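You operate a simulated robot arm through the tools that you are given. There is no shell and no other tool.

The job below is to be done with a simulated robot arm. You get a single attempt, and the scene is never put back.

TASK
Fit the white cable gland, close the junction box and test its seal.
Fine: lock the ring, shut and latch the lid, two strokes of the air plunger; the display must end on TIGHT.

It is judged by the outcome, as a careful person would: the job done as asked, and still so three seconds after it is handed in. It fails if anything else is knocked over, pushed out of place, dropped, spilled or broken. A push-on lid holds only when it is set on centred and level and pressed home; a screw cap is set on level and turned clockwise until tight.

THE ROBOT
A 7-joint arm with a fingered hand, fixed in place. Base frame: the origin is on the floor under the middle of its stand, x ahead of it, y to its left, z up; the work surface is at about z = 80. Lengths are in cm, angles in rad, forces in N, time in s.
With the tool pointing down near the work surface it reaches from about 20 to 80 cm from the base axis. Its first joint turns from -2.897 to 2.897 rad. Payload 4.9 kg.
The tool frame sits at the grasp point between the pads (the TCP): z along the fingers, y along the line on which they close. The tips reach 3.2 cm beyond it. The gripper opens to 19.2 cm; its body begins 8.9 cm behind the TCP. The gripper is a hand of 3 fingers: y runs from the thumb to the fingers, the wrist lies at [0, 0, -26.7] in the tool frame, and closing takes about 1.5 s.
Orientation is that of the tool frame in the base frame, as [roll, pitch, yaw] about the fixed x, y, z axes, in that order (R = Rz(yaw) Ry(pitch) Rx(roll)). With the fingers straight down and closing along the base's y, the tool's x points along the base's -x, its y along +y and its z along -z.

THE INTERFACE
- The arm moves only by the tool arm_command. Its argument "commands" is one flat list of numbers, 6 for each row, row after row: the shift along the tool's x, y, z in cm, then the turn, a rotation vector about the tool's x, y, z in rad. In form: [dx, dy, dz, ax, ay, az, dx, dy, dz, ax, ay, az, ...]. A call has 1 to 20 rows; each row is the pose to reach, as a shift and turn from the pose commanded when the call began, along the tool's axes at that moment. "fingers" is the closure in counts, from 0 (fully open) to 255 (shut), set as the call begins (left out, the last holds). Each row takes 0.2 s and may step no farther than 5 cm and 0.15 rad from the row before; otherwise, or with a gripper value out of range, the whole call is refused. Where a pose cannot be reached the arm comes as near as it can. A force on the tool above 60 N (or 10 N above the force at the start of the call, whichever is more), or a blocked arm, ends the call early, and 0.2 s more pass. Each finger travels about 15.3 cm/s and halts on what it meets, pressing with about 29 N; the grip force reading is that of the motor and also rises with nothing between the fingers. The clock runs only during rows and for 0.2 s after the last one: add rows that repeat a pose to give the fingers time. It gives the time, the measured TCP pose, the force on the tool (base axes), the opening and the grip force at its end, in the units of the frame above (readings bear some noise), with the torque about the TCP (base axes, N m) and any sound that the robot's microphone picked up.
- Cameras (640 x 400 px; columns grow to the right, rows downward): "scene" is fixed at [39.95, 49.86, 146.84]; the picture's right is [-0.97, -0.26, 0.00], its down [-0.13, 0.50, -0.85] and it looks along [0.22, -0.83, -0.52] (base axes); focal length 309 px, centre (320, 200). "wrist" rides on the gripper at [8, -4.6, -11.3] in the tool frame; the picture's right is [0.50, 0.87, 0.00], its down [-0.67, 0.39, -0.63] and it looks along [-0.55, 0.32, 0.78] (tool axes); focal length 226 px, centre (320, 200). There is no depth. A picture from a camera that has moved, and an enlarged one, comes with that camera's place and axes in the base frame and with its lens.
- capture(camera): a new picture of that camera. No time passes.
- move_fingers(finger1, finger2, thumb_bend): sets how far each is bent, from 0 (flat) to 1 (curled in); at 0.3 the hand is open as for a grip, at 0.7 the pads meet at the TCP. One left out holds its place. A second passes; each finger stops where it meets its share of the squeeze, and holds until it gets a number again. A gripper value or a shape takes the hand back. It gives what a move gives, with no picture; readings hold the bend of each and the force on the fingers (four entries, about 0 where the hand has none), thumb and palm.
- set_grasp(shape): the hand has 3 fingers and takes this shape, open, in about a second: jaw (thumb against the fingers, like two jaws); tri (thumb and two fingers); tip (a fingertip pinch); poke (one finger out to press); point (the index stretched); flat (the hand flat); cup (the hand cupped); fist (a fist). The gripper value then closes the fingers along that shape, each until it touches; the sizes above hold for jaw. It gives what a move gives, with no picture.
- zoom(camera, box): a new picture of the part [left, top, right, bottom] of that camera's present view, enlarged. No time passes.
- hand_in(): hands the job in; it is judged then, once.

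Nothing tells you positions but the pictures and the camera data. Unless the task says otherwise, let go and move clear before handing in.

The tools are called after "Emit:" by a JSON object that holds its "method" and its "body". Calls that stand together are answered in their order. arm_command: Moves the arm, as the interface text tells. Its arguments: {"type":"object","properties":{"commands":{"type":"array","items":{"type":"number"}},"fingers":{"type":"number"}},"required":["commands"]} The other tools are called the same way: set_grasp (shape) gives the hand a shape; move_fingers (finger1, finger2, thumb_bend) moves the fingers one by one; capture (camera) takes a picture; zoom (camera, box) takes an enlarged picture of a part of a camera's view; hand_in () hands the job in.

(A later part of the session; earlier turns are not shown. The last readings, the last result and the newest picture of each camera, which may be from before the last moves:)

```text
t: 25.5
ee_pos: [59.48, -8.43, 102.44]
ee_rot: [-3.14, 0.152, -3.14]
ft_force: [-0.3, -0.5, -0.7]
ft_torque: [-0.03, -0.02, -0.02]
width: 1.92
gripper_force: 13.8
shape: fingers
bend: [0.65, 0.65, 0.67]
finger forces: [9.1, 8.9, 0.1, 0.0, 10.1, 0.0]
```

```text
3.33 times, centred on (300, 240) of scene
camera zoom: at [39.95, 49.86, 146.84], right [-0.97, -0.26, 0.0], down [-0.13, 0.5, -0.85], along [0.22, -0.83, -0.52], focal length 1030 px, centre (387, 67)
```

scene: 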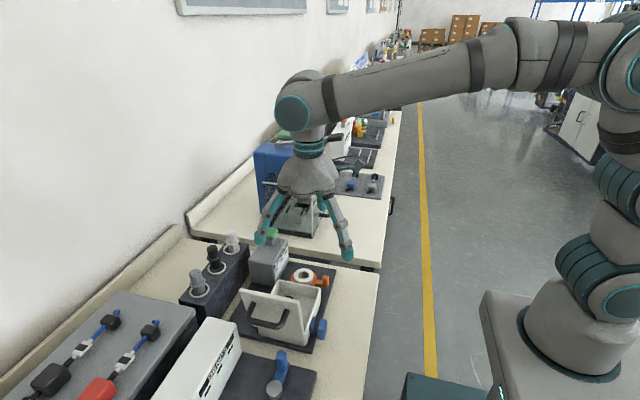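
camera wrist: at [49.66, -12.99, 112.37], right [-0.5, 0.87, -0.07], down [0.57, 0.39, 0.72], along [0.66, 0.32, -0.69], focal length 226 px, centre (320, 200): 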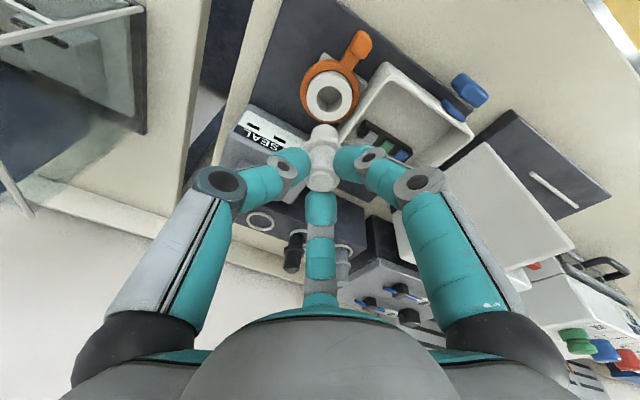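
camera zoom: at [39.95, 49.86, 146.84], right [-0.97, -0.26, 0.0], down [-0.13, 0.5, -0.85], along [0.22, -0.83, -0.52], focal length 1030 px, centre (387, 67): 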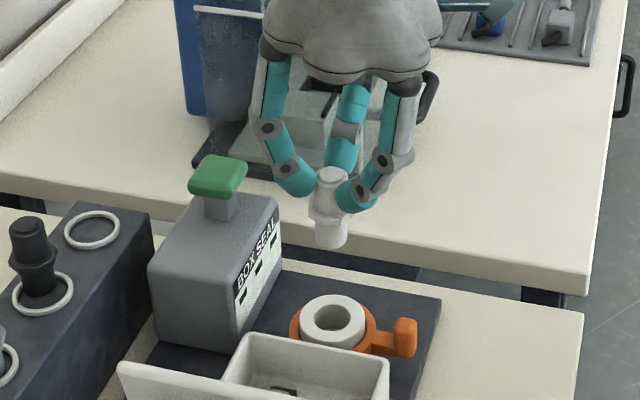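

Emit:
{"method": "zoom", "body": {"camera": "wrist", "box": [270, 20, 400, 200]}}

Emit:
{"method": "zoom", "body": {"camera": "scene", "box": [310, 225, 370, 300]}}

```text
2.22 times, centred on (335, 110) of wrist
camera zoom: at [49.66, -12.99, 112.37], right [-0.5, 0.87, -0.07], down [0.57, 0.39, 0.72], along [0.66, 0.32, -0.69], focal length 502 px, centre (287, 400)
```

zoom: 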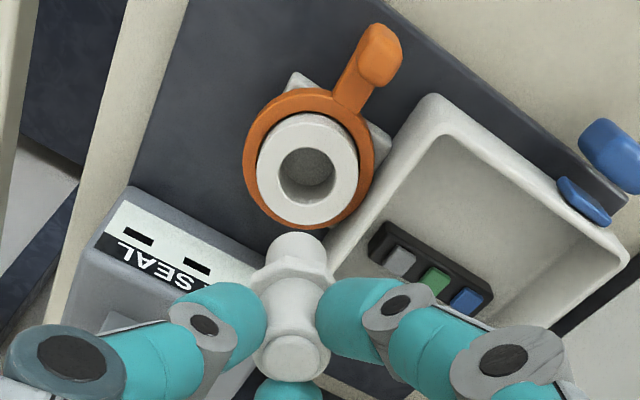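

```text
5.33 times, centred on (340, 262) of scene
camera zoom: at [39.95, 49.86, 146.84], right [-0.97, -0.26, 0.0], down [-0.13, 0.5, -0.85], along [0.22, -0.83, -0.52], focal length 1648 px, centre (213, -133)
```

zoom: 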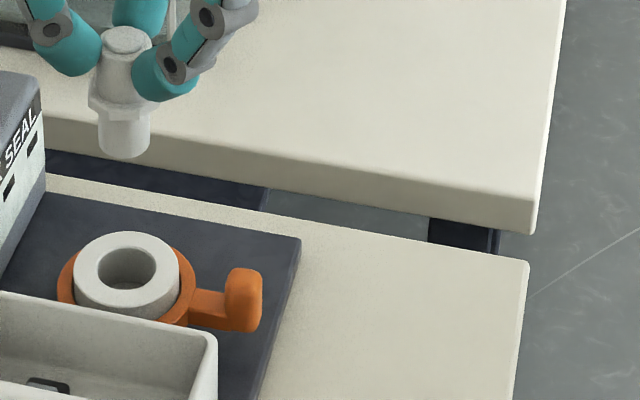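

The boss is at about (59.76, -8.36) and the gland axis lines up within a millimetre or two. I'll lower until the spigot is just above the hole and check.

Emit:
{"method": "arm_command", "body": {"commands": [0.25, -0.02, 1.58, 0, 0, 0, 0.5, -0.04, 3.16, 0, 0, 0, 0.74, -0.06, 4.74, 0, 0, 0, 0.99, -0.08, 6.32, 0, 0, 0, 1.18, -0.1, 7.5, 0, 0, 0, 1.18, -0.1, 7.5, 0, 0, 0]}}

Emit:
{"method": "zoom", "body": {"camera": "wrist", "box": [260, 80, 380, 200]}}

Emit:
{"method": "zoom", "body": {"camera": "scene", "box": [280, 240, 340, 300]}}

```text
t: 26.9
ee_pos: [59.28, -8.37, 94.82]
ee_rot: [-3.141, 0.149, -3.14]
ft_force: [0.1, 0.3, -0.6]
ft_torque: [0.04, 0.01, 0.02]
width: 1.94
gripper_force: 13.9
shape: fingers
bend: [0.65, 0.65, 0.67]
finger forces: [9.2, 8.9, 0.0, 0.0, 10.0, 0.1]
```

```text
3.33 times, centred on (320, 140) of wrist
camera zoom: at [49.68, -13.05, 104.82], right [-0.5, 0.87, -0.07], down [0.57, 0.39, 0.72], along [0.66, 0.32, -0.69], focal length 754 px, centre (320, 400)
```

zoom: 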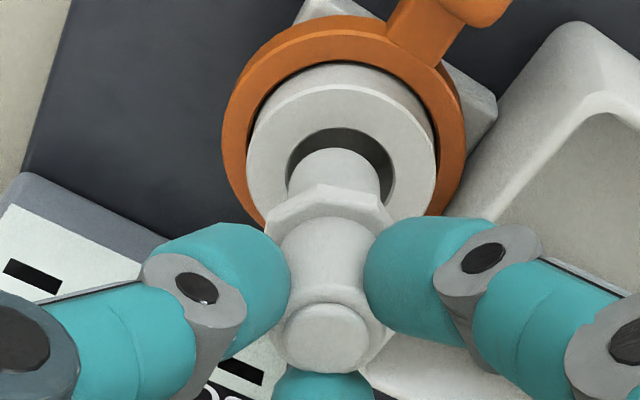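

```text
6.67 times, centred on (310, 270) of scene
camera zoom: at [39.95, 49.86, 146.84], right [-0.97, -0.26, 0.0], down [-0.13, 0.5, -0.85], along [0.22, -0.83, -0.52], focal length 2060 px, centre (387, -267)
```

zoom: 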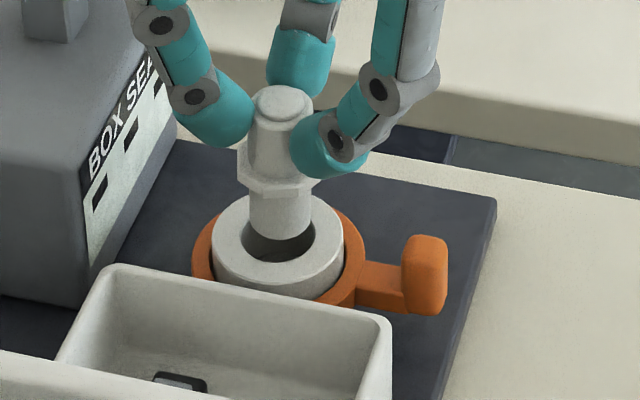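

The spigot is just above the hole and needs about 2 mm toward +y. I'll correct that and ease it in.

Emit:
{"method": "arm_command", "body": {"commands": [0, 0.18, 0, 0, 0, 0, 0.075, 0.18, 0.49, 0, 0, 0, 0.15, 0.18, 0.99, 0, 0, 0, 0.15, 0.18, 0.99, 0, 0, 0]}}

Emit:
{"method": "zoom", "body": {"camera": "wrist", "box": [260, 80, 380, 200]}}

Emit:
{"method": "zoom", "body": {"camera": "scene", "box": [280, 240, 340, 300]}}

```text
t: 27.9
ee_pos: [59.43, -8.25, 93.88]
ee_rot: [3.141, 0.149, -3.14]
ft_force: [0.5, -0.2, -0.2]
ft_torque: [0.01, -0.02, -0.01]
width: 1.91
gripper_force: 13.8
shape: fingers
bend: [0.65, 0.65, 0.67]
finger forces: [9.2, 8.9, 0.1, 0.0, 10.0, 0.0]
```

```text
3.33 times, centred on (320, 140) of wrist
camera zoom: at [49.68, -12.85, 103.83], right [-0.5, 0.87, -0.07], down [0.57, 0.39, 0.72], along [0.66, 0.32, -0.69], focal length 754 px, centre (320, 400)
```

zoom: 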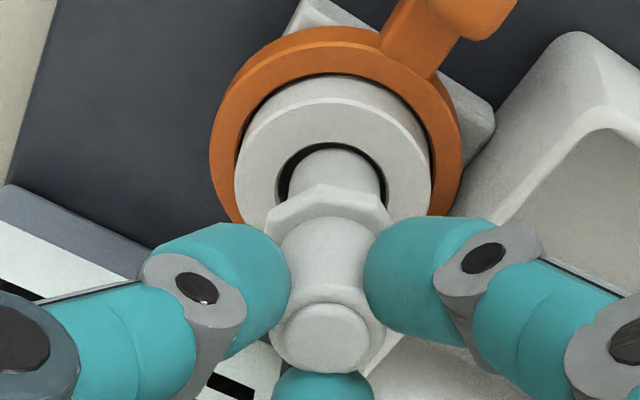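

```text
6.67 times, centred on (310, 270) of scene
camera zoom: at [39.95, 49.86, 146.84], right [-0.97, -0.26, 0.0], down [-0.13, 0.5, -0.85], along [0.22, -0.83, -0.52], focal length 2060 px, centre (387, -267)
```

zoom: 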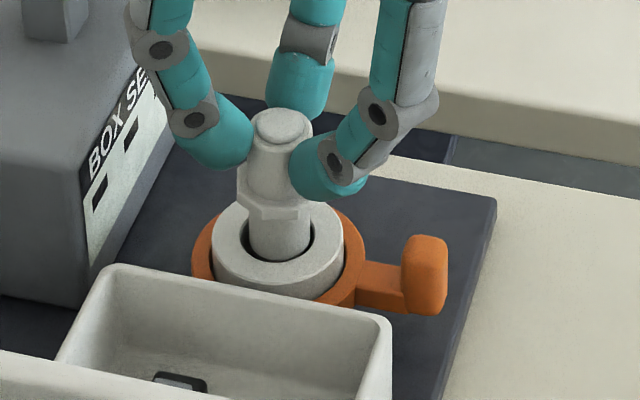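

The spigot is centred and entering the hole. I'll continue down in small steps while watching the force.

Emit:
{"method": "arm_command", "body": {"commands": [0.07, 0, 0.5, 0, 0, 0, 0.145, 0, 1.0, 0, 0, 0, 0.22, 0, 1.5, 0, 0, 0, 0.22, 0, 1.5, 0, 0, 0]}}

Emit:
{"method": "zoom", "body": {"camera": "scene", "box": [280, 240, 340, 300]}}

```text
t: 28.9
ee_pos: [59.39, -8.12, 92.36]
ee_rot: [3.14, 0.151, -3.141]
ft_force: [0.0, 0.3, -0.4]
ft_torque: [-0.04, 0.0, 0.0]
width: 1.93
gripper_force: 13.8
shape: fingers
bend: [0.65, 0.65, 0.67]
finger forces: [9.2, 8.9, 0.0, 0.1, 10.0, 0.1]
```

```text
6.67 times, centred on (310, 270) of scene
camera zoom: at [39.95, 49.86, 146.84], right [-0.97, -0.26, 0.0], down [-0.13, 0.5, -0.85], along [0.22, -0.83, -0.52], focal length 2060 px, centre (387, -267)
```

zoom: 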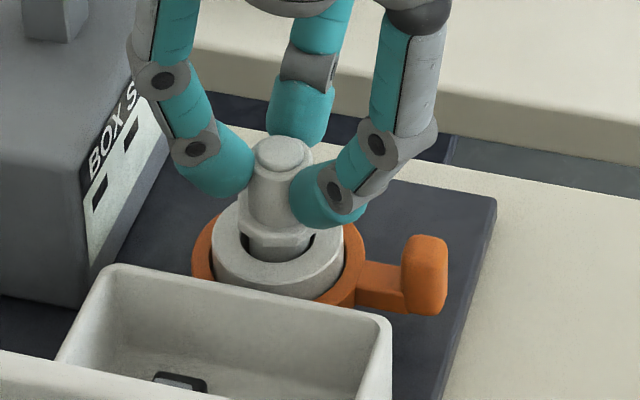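

Emit:
{"method": "arm_command", "body": {"commands": [0.045, 0, 0.3, 0, 0, 0, 0.09, 0, 0.6, 0, 0, 0, 0.09, 0, 0.6, 0, 0, 0]}}

Emit:
{"method": "zoom", "body": {"camera": "scene", "box": [280, 240, 340, 300]}}

Emit:
{"method": "zoom", "body": {"camera": "wrist", "box": [260, 80, 380, 200]}}

```text
t: 29.7
ee_pos: [59.38, -8.2, 91.76]
ee_rot: [3.141, 0.151, 3.14]
ft_force: [0.2, 0.1, -1.5]
ft_torque: [-0.01, -0.02, 0.0]
width: 1.94
gripper_force: 14.0
shape: fingers
bend: [0.65, 0.65, 0.67]
finger forces: [9.2, 8.9, 0.0, 0.0, 10.0, 0.0]
```

```text
6.67 times, centred on (310, 270) of scene
camera zoom: at [39.95, 49.86, 146.84], right [-0.97, -0.26, 0.0], down [-0.13, 0.5, -0.85], along [0.22, -0.83, -0.52], focal length 2060 px, centre (387, -267)
```

zoom: 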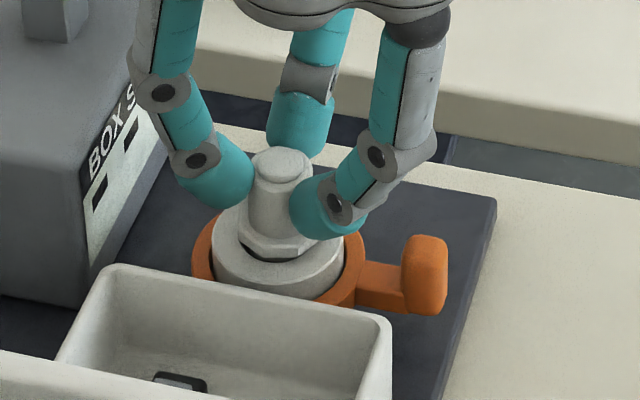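

```text
3.33 times, centred on (320, 140) of wrist
camera zoom: at [49.72, -12.88, 101.73], right [-0.5, 0.87, -0.07], down [0.57, 0.39, 0.72], along [0.66, 0.32, -0.69], focal length 754 px, centre (320, 400)
```

zoom: 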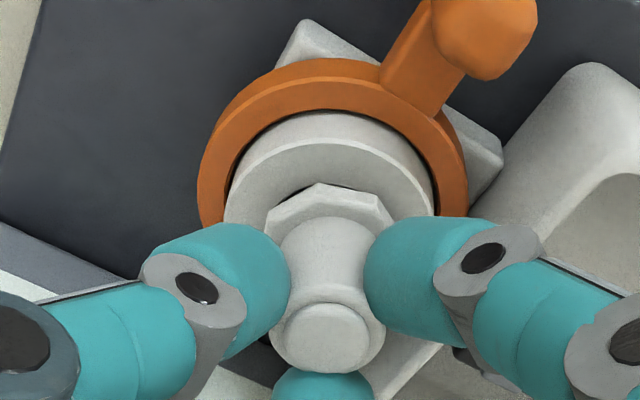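

Emit:
{"method": "arm_command", "body": {"commands": [0.03, 0, 0.2, 0, 0, 0, 0.06, 0, 0.4, 0, 0, 0, 0.06, 0, 0.4, 0, 0, 0]}}

Emit:
{"method": "zoom", "body": {"camera": "scene", "box": [280, 240, 340, 300]}}

```text
t: 30.5
ee_pos: [59.5, -8.18, 91.59]
ee_rot: [-3.142, 0.151, -3.139]
ft_force: [0.5, -0.6, 5.3]
ft_torque: [-0.03, 0.03, 0.02]
width: 1.94
gripper_force: 15.8
shape: fingers
bend: [0.65, 0.65, 0.67]
finger forces: [10.2, 9.5, 0.0, 0.0, 11.6, 0.0]
```

```text
6.67 times, centred on (310, 270) of scene
camera zoom: at [39.95, 49.86, 146.84], right [-0.97, -0.26, 0.0], down [-0.13, 0.5, -0.85], along [0.22, -0.83, -0.52], focal length 2060 px, centre (387, -267)
```

zoom: 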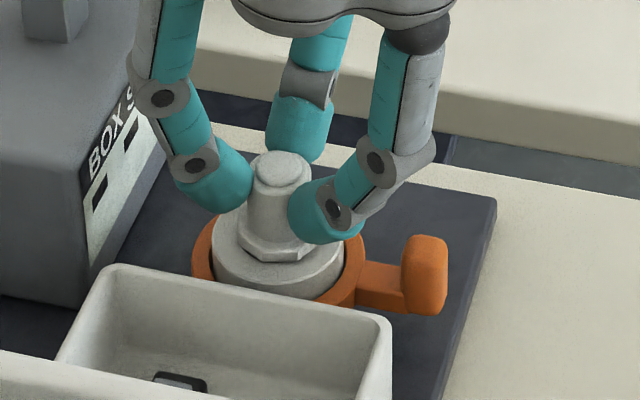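

Emit:
{"method": "arm_command", "body": {"commands": [0.03, 0, 0.2, 0, 0, 0, 0.06, 0, 0.4, 0, 0, 0, 0.06, 0, 0.4, 0, 0, 0]}}

Emit:
{"method": "zoom", "body": {"camera": "scene", "box": [280, 240, 340, 300]}}

Emit:
{"method": "zoom", "body": {"camera": "wrist", "box": [260, 80, 380, 200]}}

```text
t: 31.3
ee_pos: [59.57, -8.29, 91.24]
ee_rot: [-3.139, 0.154, -3.141]
ft_force: [-0.2, -4.1, 26.3]
ft_torque: [-0.11, -0.03, 0.04]
width: 1.87
gripper_force: 21.2
shape: fingers
bend: [0.65, 0.65, 0.68]
finger forces: [14.2, 11.1, 0.0, 0.1, 17.3, 0.0]
```

```text
6.67 times, centred on (310, 270) of scene
camera zoom: at [39.95, 49.86, 146.84], right [-0.97, -0.26, 0.0], down [-0.13, 0.5, -0.85], along [0.22, -0.83, -0.52], focal length 2060 px, centre (387, -267)
```

zoom: 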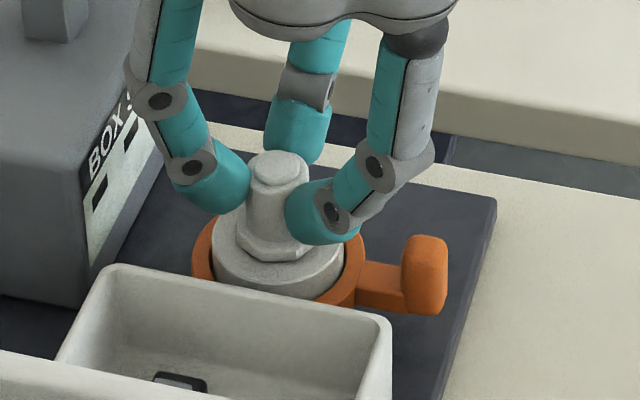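

```text
3.33 times, centred on (320, 140) of wrist
camera zoom: at [49.79, -12.92, 101.17], right [-0.49, 0.87, -0.08], down [0.56, 0.39, 0.73], along [0.66, 0.32, -0.68], focal length 754 px, centre (320, 400)
```

zoom: 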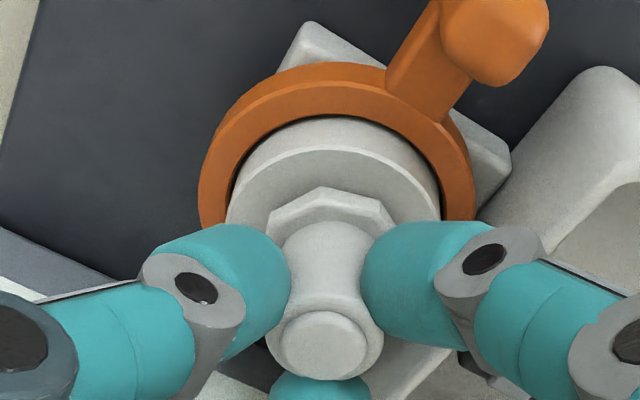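

The gland is pressed home with its hex flange on the boss. I'll relieve the push, open the fingers and rise clear.

Emit:
{"method": "arm_command", "body": {"commands": [-0.05, 0, -0.35, 0, 0, 0, -0.05, 0, -0.35, 0, 0, 0]}}

Emit:
{"method": "move_fingers", "body": {"finger1": 0.54, "finger2": 0.54, "thumb_bend": 0.54}}

Emit:
{"method": "zoom", "body": {"camera": "scene", "box": [280, 240, 340, 300]}}

```text
t: 31.9
ee_pos: [59.33, -8.26, 91.27]
ee_rot: [-3.14, 0.151, 3.141]
ft_force: [3.0, -1.7, 15.6]
ft_torque: [-0.11, -0.14, 0.03]
width: 1.88
gripper_force: 18.6
shape: fingers
bend: [0.65, 0.65, 0.68]
finger forces: [11.0, 11.1, 0.0, 0.0, 15.3, 0.1]
```

```text
t: 32.9
ee_pos: [59.5, -8.21, 91.24]
ee_rot: [3.141, 0.15, -3.141]
ft_force: [-0.4, 0.4, 0.0]
ft_torque: [-0.01, 0.03, -0.02]
width: 6.69
gripper_force: 0.0
shape: fingers
bend: [0.54, 0.54, 0.54]
finger forces: [0.1, 0.1, 0.0, 0.0, 0.0, 0.0]
```

```text
6.67 times, centred on (310, 270) of scene
camera zoom: at [39.95, 49.86, 146.84], right [-0.97, -0.26, 0.0], down [-0.13, 0.5, -0.85], along [0.22, -0.83, -0.52], focal length 2060 px, centre (387, -267)
```

zoom: 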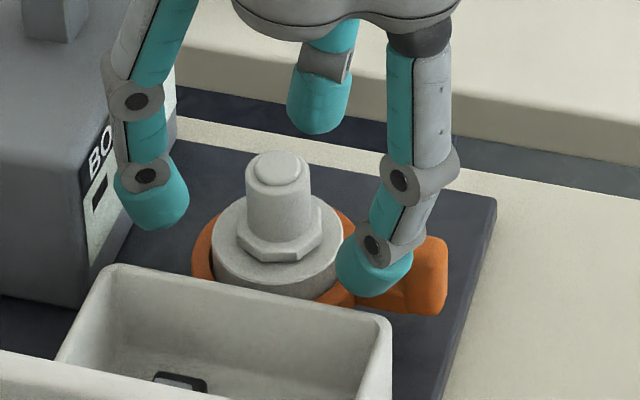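

The gland is seated upright. Rising clear and levelling the hand again.

Emit:
{"method": "arm_command", "body": {"commands": [-0.22, 0, -1.48, 0, 0, 0, -0.6, 0, -3.96, 0, 0, 0, -1.19, 0, -7.9, 0, 0, 0, -1.79, 0, -11.87, 0, 0, 0, -1.79, 0, -11.87, 0, 0.15, 0, -1.79, 0, -11.87, 0, 0.15, 0]}}

Emit:
{"method": "capture", "body": {"camera": "wrist"}}

Emit:
{"method": "zoom", "body": {"camera": "wrist", "box": [260, 40, 420, 160]}}

Emit:
{"method": "zoom", "body": {"camera": "scene", "box": [220, 230, 350, 355]}}

```text
t: 34.3
ee_pos: [59.51, -8.13, 103.42]
ee_rot: [-3.14, -0.001, 3.141]
ft_force: [0.2, -0.1, 0.5]
ft_torque: [0.03, 0.01, 0.0]
width: 6.68
gripper_force: 0.1
shape: fingers
bend: [0.54, 0.54, 0.54]
finger forces: [0.1, 0.0, 0.1, 0.0, 0.0, 0.0]
```

```text
taken
camera wrist: at [51.35, -12.84, 114.66], right [-0.5, 0.87, 0.0], down [0.67, 0.39, 0.63], along [0.55, 0.32, -0.78], focal length 226 px, centre (320, 200)
```

wrist: 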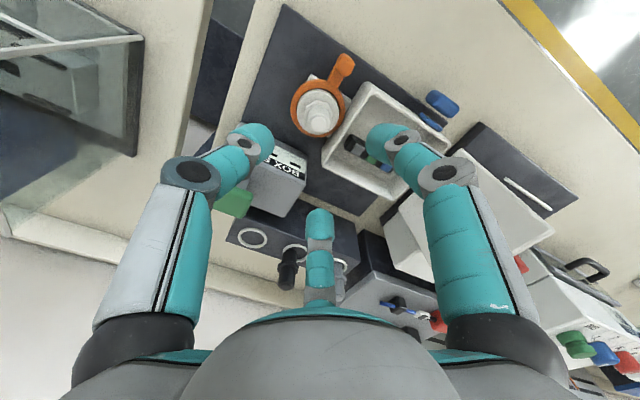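

```text
3.33 times, centred on (340, 100) of wrist
camera zoom: at [51.35, -12.84, 114.66], right [-0.5, 0.87, 0.0], down [0.67, 0.39, 0.63], along [0.55, 0.32, -0.78], focal length 754 px, centre (253, 533)
```

zoom: 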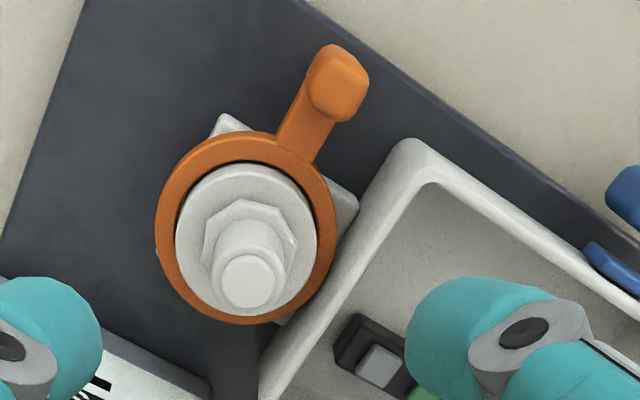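

```text
3.20 times, centred on (285, 292) of scene
camera zoom: at [39.95, 49.86, 146.84], right [-0.97, -0.26, 0.0], down [-0.13, 0.5, -0.85], along [0.22, -0.83, -0.52], focal length 989 px, centre (432, -96)
```

zoom: 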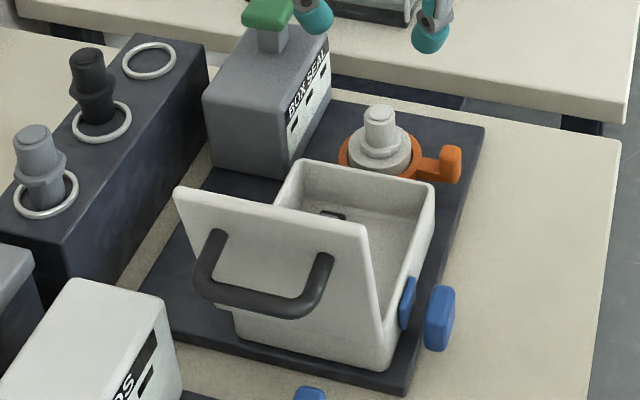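

The gland is in place. The ring's lever points toward -x, with its knob at about (53.7, -8.2). The box wall blocks a swing toward +y, so it must swing toward -y. I'll use the poke shape and come down on the knob's +y side.

Emit:
{"method": "set_grasp", "body": {"shape": "poke"}}

Emit:
{"method": "arm_command", "body": {"commands": [2.27, 0.72, 3.4, 0, 0, 0, 4.53, 1.45, 6.9, 0, 0, 0, 6.8, 2.17, 10.4, 0, 0, 0, 6.8, 2.17, 10.4, 0, 0, 0]}}

Emit:
{"method": "capture", "body": {"camera": "wrist"}}

Emit:
{"method": "zoom", "body": {"camera": "scene", "box": [260, 190, 370, 300]}}

```text
t: 35.2
ee_pos: [59.37, -8.22, 103.33]
ee_rot: [-3.141, 0.0, 3.141]
ft_force: [-0.9, 1.2, -0.4]
ft_torque: [-0.02, 0.0, 0.02]
width: 0.0
gripper_force: 0.1
shape: poke
bend: [1.0, 1.0, 0.91]
finger forces: [0.0, 0.0, 0.1, 0.0, 0.0, 0.1]
```

```text
t: 36.2
ee_pos: [52.68, -5.99, 92.91]
ee_rot: [3.141, -0.001, -3.14]
ft_force: [1.0, 0.7, 0.4]
ft_torque: [-0.03, 0.03, -0.03]
width: 0.0
gripper_force: 0.1
shape: poke
bend: [1.0, 1.0, 0.91]
finger forces: [0.1, 0.0, 0.0, 0.0, 0.0, 0.0]
```

```text
taken
camera wrist: at [44.52, -10.66, 104.17], right [-0.5, 0.87, 0.0], down [0.67, 0.39, 0.63], along [0.55, 0.32, -0.77], focal length 226 px, centre (320, 200)
```

wrist: 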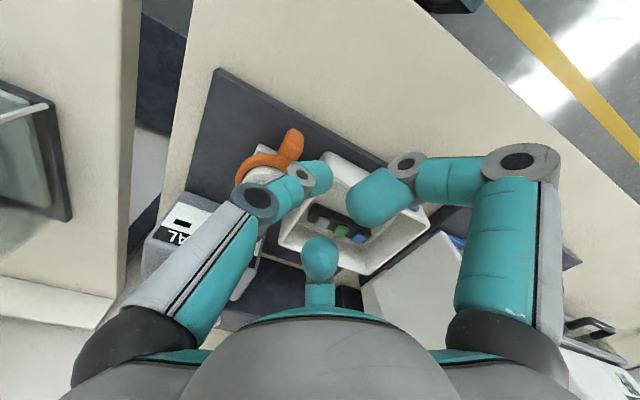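

```text
3.64 times, centred on (315, 245) of scene
camera zoom: at [39.95, 49.86, 146.84], right [-0.97, -0.26, 0.0], down [-0.13, 0.5, -0.85], along [0.22, -0.83, -0.52], focal length 1124 px, centre (338, 36)
```

zoom: 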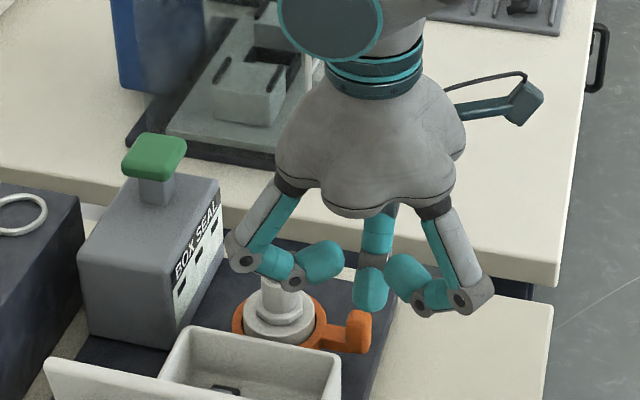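

Emit:
{"method": "zoom", "body": {"camera": "wrist", "box": [220, 110, 400, 240]}}

Emit:
{"method": "zoom", "body": {"camera": "scene", "box": [300, 240, 370, 300]}}

```text
3.08 times, centred on (310, 175) of wrist
camera zoom: at [44.52, -10.66, 104.17], right [-0.5, 0.87, 0.0], down [0.67, 0.39, 0.63], along [0.55, 0.32, -0.77], focal length 696 px, centre (351, 277)
```

zoom: 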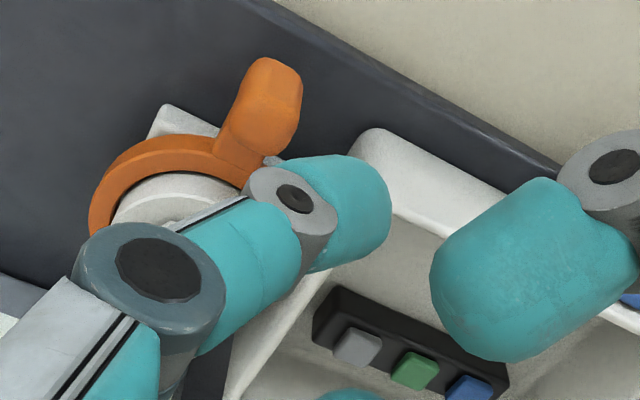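

```text
6.67 times, centred on (335, 270) of scene
camera zoom: at [39.95, 49.86, 146.84], right [-0.97, -0.26, 0.0], down [-0.13, 0.5, -0.85], along [0.22, -0.83, -0.52], focal length 2060 px, centre (220, -267)
```

zoom: 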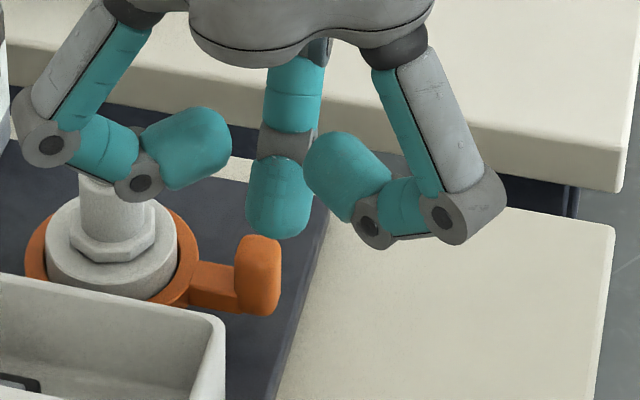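

The thumb leans toward the knob in this orientation. I'll turn the hand 90° clockwise so the thumb leans away from the box and its side faces the knob.

Emit:
{"method": "arm_command", "body": {"commands": [0, 0, 0, 0, 0, 0.143, 0, 0, 0, 0, 0, 0.286, 0, 0, 0, 0, 0, 0.428, 0, 0, 0, 0, 0, 0.571, 0, 0, 0, 0, 0, 0.714, 0, 0, 0, 0, 0, 0.857, 0, 0, 0, 0, 0, 1.0, 0, 0, 0, 0, 0, 1.142, 0, 0, 0, 0, 0, 1.285, 0, 0, 0, 0, 0, 1.428, 0, 0, 0, 0, 0, 1.571, 0, 0, 0, 0, 0, 1.571]}}

Emit:
{"method": "capture", "body": {"camera": "wrist"}}

Emit:
{"method": "zoom", "body": {"camera": "scene", "box": [270, 210, 370, 300]}}

```text
t: 38.8
ee_pos: [52.74, -6.04, 92.8]
ee_rot: [3.141, -0.001, 1.569]
ft_force: [-0.3, -1.1, 0.1]
ft_torque: [-0.02, -0.02, -0.03]
width: 0.0
gripper_force: 0.0
shape: poke
bend: [1.0, 1.0, 0.91]
finger forces: [0.0, 0.0, 0.0, 0.1, 0.0, 0.1]
```

```text
taken
camera wrist: at [47.89, 1.85, 104.24], right [0.87, 0.5, 0.0], down [0.39, -0.67, 0.63], along [0.32, -0.55, -0.78], focal length 226 px, centre (320, 200)
```

wrist: 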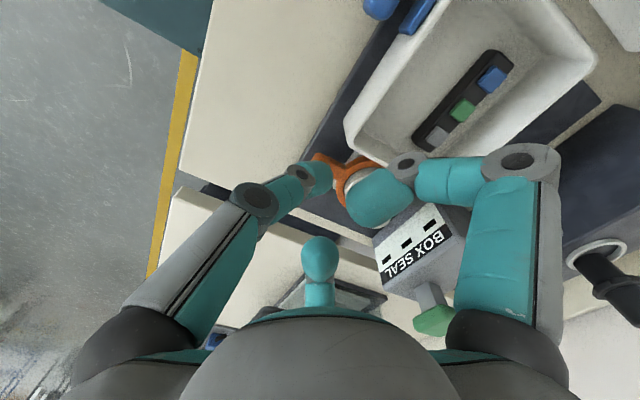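

```text
4.44 times, centred on (320, 255) of scene
camera zoom: at [39.95, 49.86, 146.84], right [-0.97, -0.26, 0.0], down [-0.13, 0.5, -0.85], along [0.22, -0.83, -0.52], focal length 1373 px, centre (320, -44)
```

zoom: 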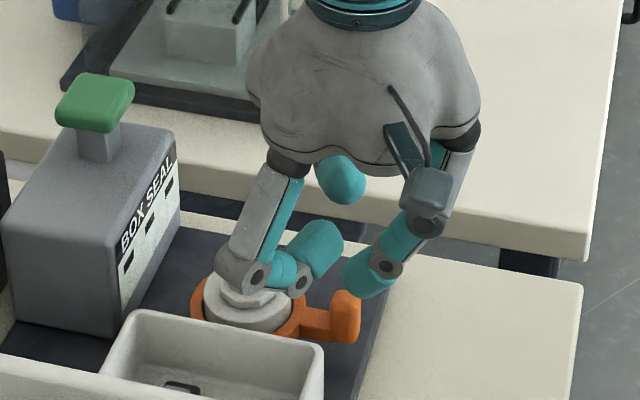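

Emit:
{"method": "zoom", "body": {"camera": "wrist", "box": [250, 110, 420, 240]}}

```text
3.08 times, centred on (335, 175) of wrist
camera zoom: at [47.89, 1.85, 104.24], right [0.87, 0.5, 0.0], down [0.39, -0.67, 0.63], along [0.32, -0.55, -0.78], focal length 696 px, centre (274, 277)
```

zoom: 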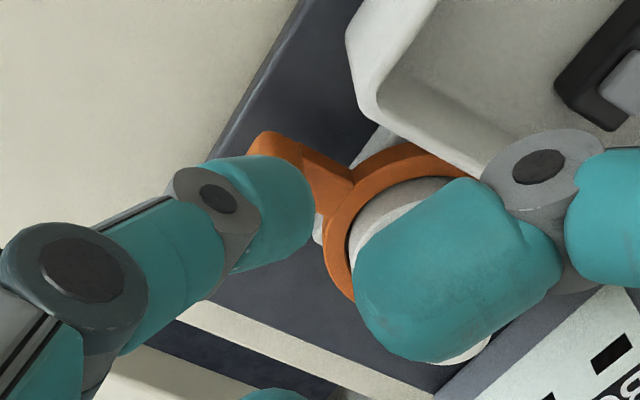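

Tip is lined up beside the knob with a small gap. Lowering it to knob height.

Emit:
{"method": "arm_command", "body": {"commands": [0, 0, 1.5, 0, 0, 0, 0, 0, 3.0, 0, 0, 0, 0, 0, 4.5, 0, 0, 0, 0, 0, 5.4, 0, 0, 0, 0, 0, 5.4, 0, 0, 0]}}

Emit:
{"method": "zoom", "body": {"camera": "wrist", "box": [250, 110, 420, 240]}}

Emit:
{"method": "zoom", "body": {"camera": "scene", "box": [270, 230, 370, 310]}}

```text
t: 40.0
ee_pos: [52.46, -6.1, 87.5]
ee_rot: [-3.141, 0.001, 1.571]
ft_force: [-1.2, 0.5, 0.0]
ft_torque: [0.0, 0.01, 0.02]
width: 0.0
gripper_force: 0.1
shape: poke
bend: [1.0, 1.0, 0.91]
finger forces: [0.0, 0.0, 0.0, 0.1, 0.1, 0.1]
```

```text
3.08 times, centred on (335, 175) of wrist
camera zoom: at [47.8, 1.83, 98.78], right [0.87, 0.5, 0.0], down [0.39, -0.67, 0.63], along [0.32, -0.55, -0.78], focal length 696 px, centre (274, 277)
```

zoom: 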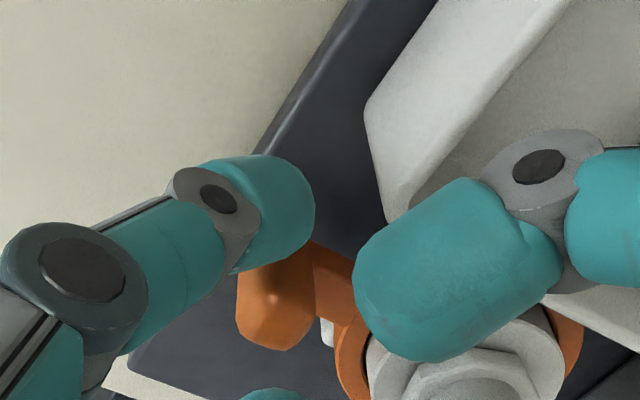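

```text
5.00 times, centred on (320, 270) of scene
camera zoom: at [39.95, 49.86, 146.84], right [-0.97, -0.26, 0.0], down [-0.13, 0.5, -0.85], along [0.22, -0.83, -0.52], focal length 1545 px, centre (320, -150)
```

zoom: 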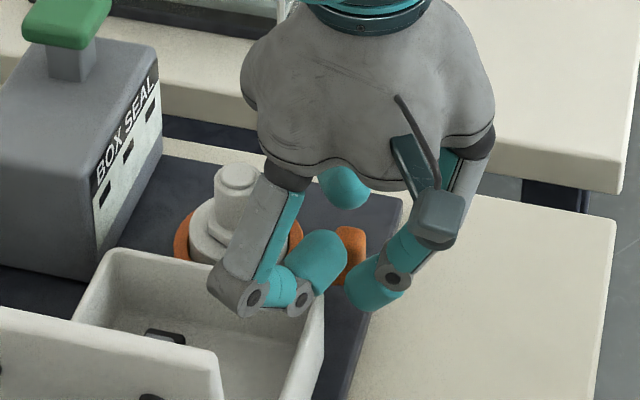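

Emit:
{"method": "arm_command", "body": {"commands": [-0.86, 0.17, 0, 0, 0, -0.1, -1.76, 0.34, 0, 0, 0, -0.22, -1.76, 0.34, 0, 0, 0, -0.22]}}

Emit:
{"method": "zoom", "body": {"camera": "wrist", "box": [250, 110, 420, 240]}}

Emit:
{"method": "zoom", "body": {"camera": "scene", "box": [270, 230, 370, 310]}}

```text
t: 40.8
ee_pos: [52.83, -7.86, 87.48]
ee_rot: [-3.141, 0.001, 1.792]
ft_force: [-0.3, 0.7, 0.1]
ft_torque: [0.04, 0.0, -0.01]
width: 0.01
gripper_force: 0.1
shape: poke
bend: [1.0, 1.0, 0.91]
finger forces: [0.1, 0.0, 0.1, 0.1, 0.6, 0.1]
```

```text
3.08 times, centred on (335, 175) of wrist
camera zoom: at [46.52, -1.11, 98.81], right [0.73, 0.68, 0.0], down [0.53, -0.57, 0.63], along [0.43, -0.46, -0.78], focal length 696 px, centre (274, 277)
```

zoom: 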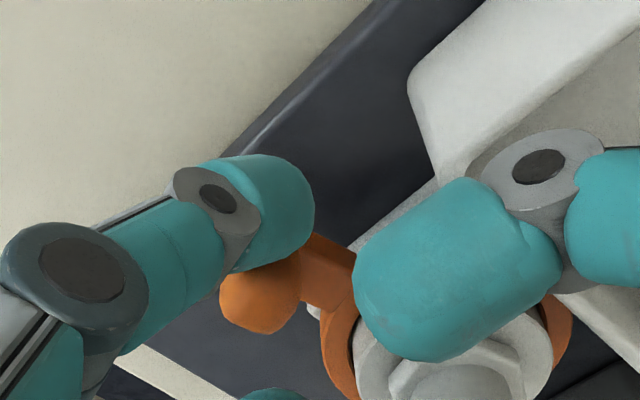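

```text
5.00 times, centred on (320, 270) of scene
camera zoom: at [39.95, 49.86, 146.84], right [-0.97, -0.26, 0.0], down [-0.13, 0.5, -0.85], along [0.22, -0.83, -0.52], focal length 1545 px, centre (320, -150)
```

zoom: 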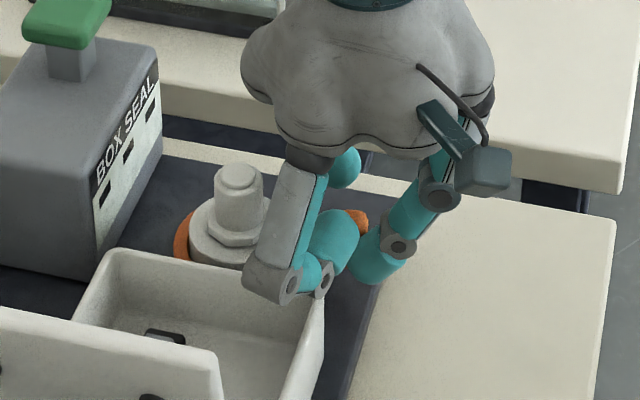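

The ring turns freely that way. I'll keep sweeping the lever around, turning the hand with it.

Emit:
{"method": "arm_command", "body": {"commands": [-0.981, -0.058, 0, 0, 0, -0.141, -1.927, -0.092, 0, 0, 0, -0.281, -2.859, -0.051, 0, 0, 0, -0.42, -3.772, 0.132, 0, 0, 0, -0.56, -3.772, 0.132, 0, 0, 0, -0.56]}}

Emit:
{"method": "zoom", "body": {"camera": "wrist", "box": [250, 110, 420, 240]}}

Emit:
{"method": "zoom", "body": {"camera": "scene", "box": [270, 220, 370, 300]}}

```text
t: 42.0
ee_pos: [53.97, -11.47, 87.65]
ee_rot: [3.141, 0.001, 2.352]
ft_force: [-0.8, -0.2, 0.8]
ft_torque: [0.05, -0.02, 0.02]
width: 0.0
gripper_force: 0.0
shape: poke
bend: [1.0, 1.0, 0.91]
finger forces: [0.0, 0.0, 0.1, 0.0, 0.3, 0.0]
```

```text
3.08 times, centred on (335, 175) of wrist
camera zoom: at [44.93, -9.13, 98.84], right [0.26, 0.97, 0.0], down [0.75, -0.2, 0.63], along [0.61, -0.17, -0.78], focal length 696 px, centre (274, 277)
```

zoom: 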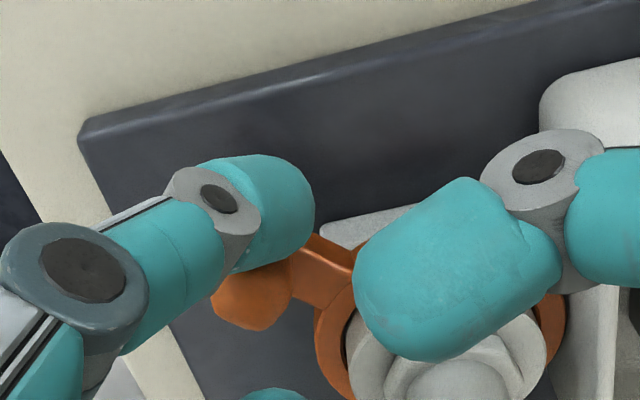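

```text
5.00 times, centred on (320, 260) of scene
camera zoom: at [39.95, 49.86, 146.84], right [-0.97, -0.26, 0.0], down [-0.13, 0.5, -0.85], along [0.22, -0.83, -0.52], focal length 1545 px, centre (320, -100)
```

zoom: 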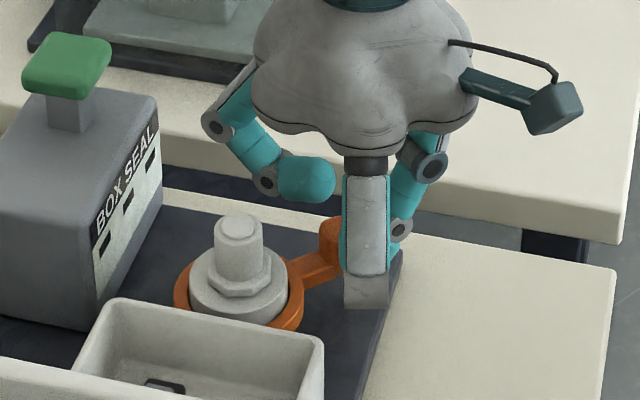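

Emit:
{"method": "arm_command", "body": {"commands": [-0.913, -0.215, 0, 0, 0, -0.14, -1.84, -0.303, 0, 0, 0, -0.28, -2.773, -0.257, 0, 0, 0, -0.42, -3.691, -0.083, 0, 0, 0, -0.56, -3.691, -0.083, 0, 0, 0, -0.56]}}

Emit:
{"method": "zoom", "body": {"camera": "wrist", "box": [250, 110, 420, 240]}}

Emit:
{"method": "zoom", "body": {"camera": "scene", "box": [270, 220, 370, 300]}}

```text
t: 42.9
ee_pos: [54.58, -13.37, 86.93]
ee_rot: [-3.138, -0.036, 2.799]
ft_force: [-10.1, 9.3, 4.4]
ft_torque: [0.23, 0.18, 0.07]
width: 0.03
gripper_force: 0.0
shape: poke
bend: [1.0, 1.0, 0.92]
finger forces: [0.1, 0.0, 0.0, 0.0, 13.1, 0.0]
stopped in row 4: the force on the tool passed its limit at 70 N (the readings are from after the stop); the commanded pose is now the measured one
```

```text
3.08 times, centred on (335, 175) of wrist
camera zoom: at [45.8, -15.2, 98.46], right [-0.18, 0.98, 0.01], down [0.78, 0.13, 0.61], along [0.59, 0.12, -0.79], focal length 696 px, centre (274, 277)
```

zoom: 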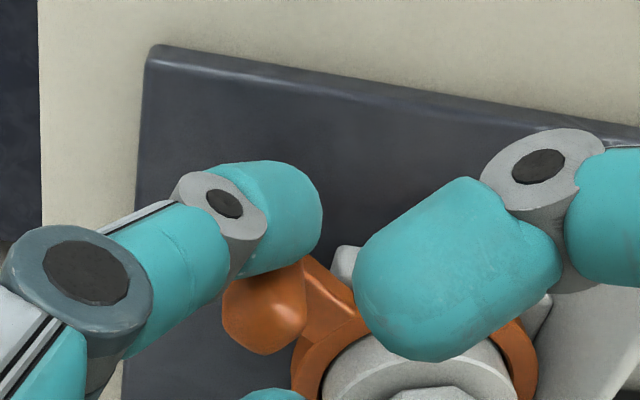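

```text
5.00 times, centred on (320, 260) of scene
camera zoom: at [39.95, 49.86, 146.84], right [-0.97, -0.26, 0.0], down [-0.13, 0.5, -0.85], along [0.22, -0.83, -0.52], focal length 1545 px, centre (320, -100)
```

zoom: 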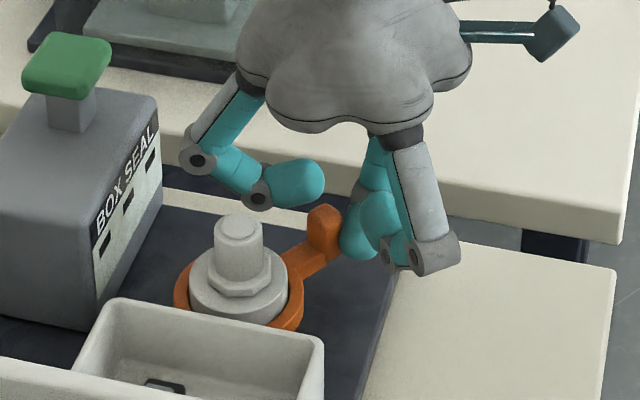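

The lever turned about 60° and then met a firm stop, which looks like the locked end. I'll back off, rise and check it.

Emit:
{"method": "arm_command", "body": {"commands": [0.8, 0.14, 0, 0, 0, 0, 0.8, 0.14, -3, 0, 0, 0, 0.8, 0.14, -7, 0, 0, 0, 0.8, 0.14, -12, 0, 0, 0, 0.8, 0.14, -16, 0, 0, 0, 0.8, 0.14, -16, 0, 0, 0]}}

Emit:
{"method": "zoom", "body": {"camera": "scene", "box": [270, 220, 370, 300]}}

Emit:
{"method": "capture", "body": {"camera": "wrist"}}

```text
t: 44.3
ee_pos: [54.58, -13.21, 103.09]
ee_rot: [-3.137, -0.029, 2.8]
ft_force: [-0.1, -0.2, 0.5]
ft_torque: [0.01, -0.01, -0.06]
width: 0.0
gripper_force: 0.0
shape: poke
bend: [1.0, 1.0, 0.91]
finger forces: [0.0, 0.0, 0.1, 0.0, 0.0, 0.0]
```

```text
5.00 times, centred on (320, 260) of scene
camera zoom: at [39.95, 49.86, 146.84], right [-0.97, -0.26, 0.0], down [-0.13, 0.5, -0.85], along [0.22, -0.83, -0.52], focal length 1545 px, centre (320, -100)
```

zoom: 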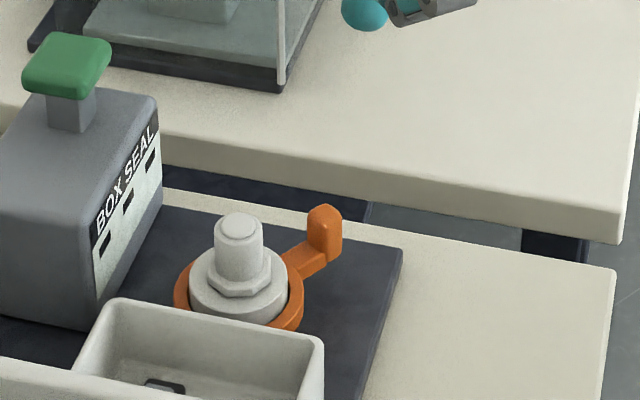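

```text
taken
camera wrist: at [45.73, -14.98, 114.58], right [-0.18, 0.98, 0.01], down [0.78, 0.14, 0.61], along [0.6, 0.12, -0.79], focal length 226 px, centre (320, 200)
```

wrist: 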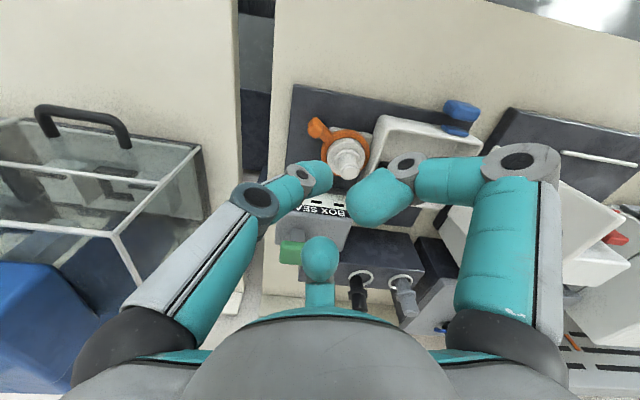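

Emit:
{"method": "zoom", "body": {"camera": "wrist", "box": [280, 80, 400, 200]}}

Emit:
{"method": "zoom", "body": {"camera": "scene", "box": [295, 250, 345, 290]}}

```text
3.33 times, centred on (340, 140) of wrist
camera zoom: at [45.73, -14.98, 114.58], right [-0.18, 0.98, 0.01], down [0.78, 0.14, 0.61], along [0.6, 0.12, -0.79], focal length 754 px, centre (253, 400)
```

zoom: 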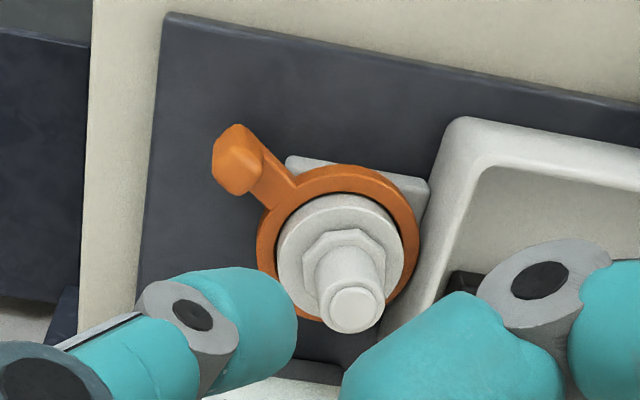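

```text
10.00 times, centred on (320, 270) of scene
camera zoom: at [39.95, 49.86, 146.84], right [-0.97, -0.26, 0.0], down [-0.13, 0.5, -0.85], along [0.22, -0.83, -0.52], focal length 3090 px, centre (320, -500)
```

zoom: 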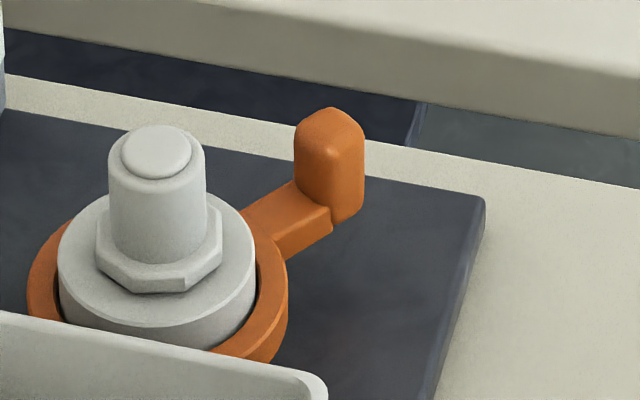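

I want to confirm that's really the end stop. I'll level the hand and give the lever one gentle second push.

Emit:
{"method": "arm_command", "body": {"commands": [0.39, 0.56, 0, -0.005, -0.029, 0, 0.39, 0.56, 0, -0.005, -0.029, 0]}}

Emit:
{"method": "arm_command", "body": {"commands": [0, 0, 4, 0, 0, 0, 0, 0, 8, 0, 0, 0, 0, 0, 12, 0, 0, 0, 0, 0, 15.4, 0, 0, 0, 0, 0, 15.4, 0, 0, 0]}}

Emit:
{"method": "zoom", "body": {"camera": "scene", "box": [270, 220, 370, 300]}}

Emit:
{"method": "zoom", "body": {"camera": "wrist", "box": [250, 110, 420, 240]}}

```text
t: 44.9
ee_pos: [54.36, -12.5, 103.02]
ee_rot: [3.139, -0.001, 2.8]
ft_force: [0.0, 0.5, -1.3]
ft_torque: [0.0, -0.03, 0.02]
width: 0.0
gripper_force: 0.0
shape: poke
bend: [1.0, 1.0, 0.91]
finger forces: [0.0, 0.1, 0.0, 0.0, 0.0, 0.0]
```

```text
t: 46.1
ee_pos: [54.35, -12.56, 87.6]
ee_rot: [3.142, -0.001, 2.801]
ft_force: [0.0, -1.6, 0.6]
ft_torque: [0.0, 0.0, -0.03]
width: 0.0
gripper_force: 0.0
shape: poke
bend: [1.0, 1.0, 0.91]
finger forces: [0.0, 0.0, 0.0, 0.0, 0.0, 0.0]
```

```text
5.00 times, centred on (320, 260) of scene
camera zoom: at [39.95, 49.86, 146.84], right [-0.97, -0.26, 0.0], down [-0.13, 0.5, -0.85], along [0.22, -0.83, -0.52], focal length 1545 px, centre (320, -100)
```

zoom: 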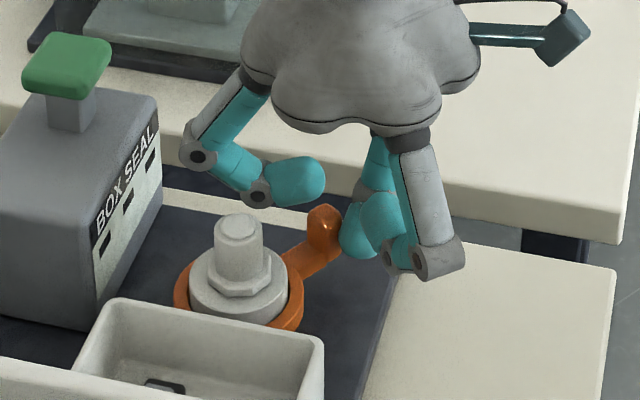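

```text
3.08 times, centred on (335, 175) of wrist
camera zoom: at [45.23, -14.36, 98.92], right [-0.18, 0.98, 0.0], down [0.76, 0.14, 0.63], along [0.62, 0.12, -0.78], focal length 696 px, centre (274, 277)
```

zoom: 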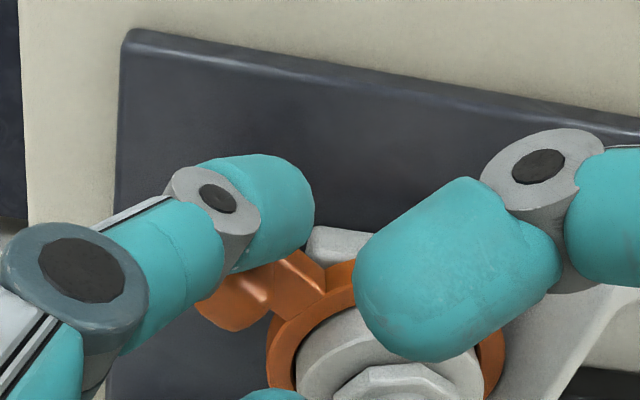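

Emit:
{"method": "arm_command", "body": {"commands": [-0.39, -0.093, 0, 0, 0, 0, -0.585, -0.14, 0, 0, 0, 0, -0.585, -0.14, 0, 0, 0, 0]}}

Emit:
{"method": "arm_command", "body": {"commands": [-0.2, -0.047, 0, 0, 0, 0, -0.2, -0.047, 0, 0, 0, 0]}}

Emit:
{"method": "arm_command", "body": {"commands": [-0.2, -0.047, 0, 0, 0, 0, -0.2, -0.047, 0, 0, 0, 0]}}

```text
t: 46.9
ee_pos: [54.7, -12.9, 87.6]
ee_rot: [3.14, -0.005, 2.8]
ft_force: [-11.8, 7.3, 2.2]
ft_torque: [0.11, 0.17, -0.09]
width: 0.0
gripper_force: 0.0
shape: poke
bend: [1.0, 1.0, 0.91]
finger forces: [0.0, 0.1, 0.1, 0.1, 13.4, 0.1]
```

```text
t: 47.5
ee_pos: [54.71, -12.9, 87.45]
ee_rot: [3.141, -0.008, 2.798]
ft_force: [-26.7, 13.4, 4.6]
ft_torque: [0.19, 0.43, -0.09]
width: 0.0
gripper_force: 0.1
shape: poke
bend: [1.0, 1.0, 0.91]
finger forces: [0.1, 0.0, 0.0, 0.0, 29.9, 0.1]
```

```text
t: 48.1
ee_pos: [54.73, -12.91, 87.56]
ee_rot: [3.141, -0.012, 2.801]
ft_force: [-35.3, 16.8, 5.5]
ft_torque: [0.22, 0.58, -0.09]
width: 0.0
gripper_force: 0.0
shape: poke
bend: [1.0, 1.0, 0.91]
finger forces: [0.0, 0.0, 0.0, 0.0, 38.9, 0.1]
```

The lever holds firmly at 39 N, so the ring is locked against its stop. I'll back off and rise, then look at the lid and latch from a better angle.

Emit:
{"method": "arm_command", "body": {"commands": [0.6, 0.14, 0, 0, 0, 0, 1.4, 0.33, 0, 0, 0, 0, 1.4, 0.33, -4, 0, 0, 0, 1.4, 0.33, -8, 0, 0, 0, 1.4, 0.33, -12, 0, 0, 0, 1.4, 0.33, -16, 0, 0, 0, 1.4, 0.33, -16, 0, 0, 0]}}

Emit:
{"method": "zoom", "body": {"camera": "scene", "box": [220, 230, 350, 355]}}

```text
t: 49.7
ee_pos: [53.86, -12.28, 103.59]
ee_rot: [3.14, -0.001, 2.8]
ft_force: [-0.5, 0.3, 0.4]
ft_torque: [-0.01, -0.06, 0.0]
width: 0.0
gripper_force: 0.1
shape: poke
bend: [1.0, 1.0, 0.91]
finger forces: [0.0, 0.0, 0.0, 0.0, 0.0, 0.0]
```

```text
3.20 times, centred on (285, 292) of scene
camera zoom: at [39.95, 49.86, 146.84], right [-0.97, -0.26, 0.0], down [-0.13, 0.5, -0.85], along [0.22, -0.83, -0.52], focal length 989 px, centre (432, -96)
```

zoom: 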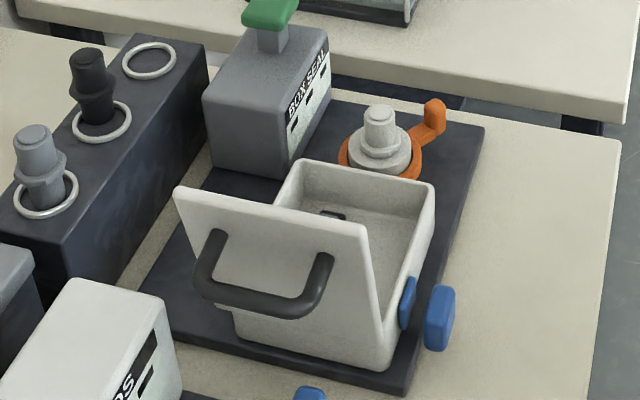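

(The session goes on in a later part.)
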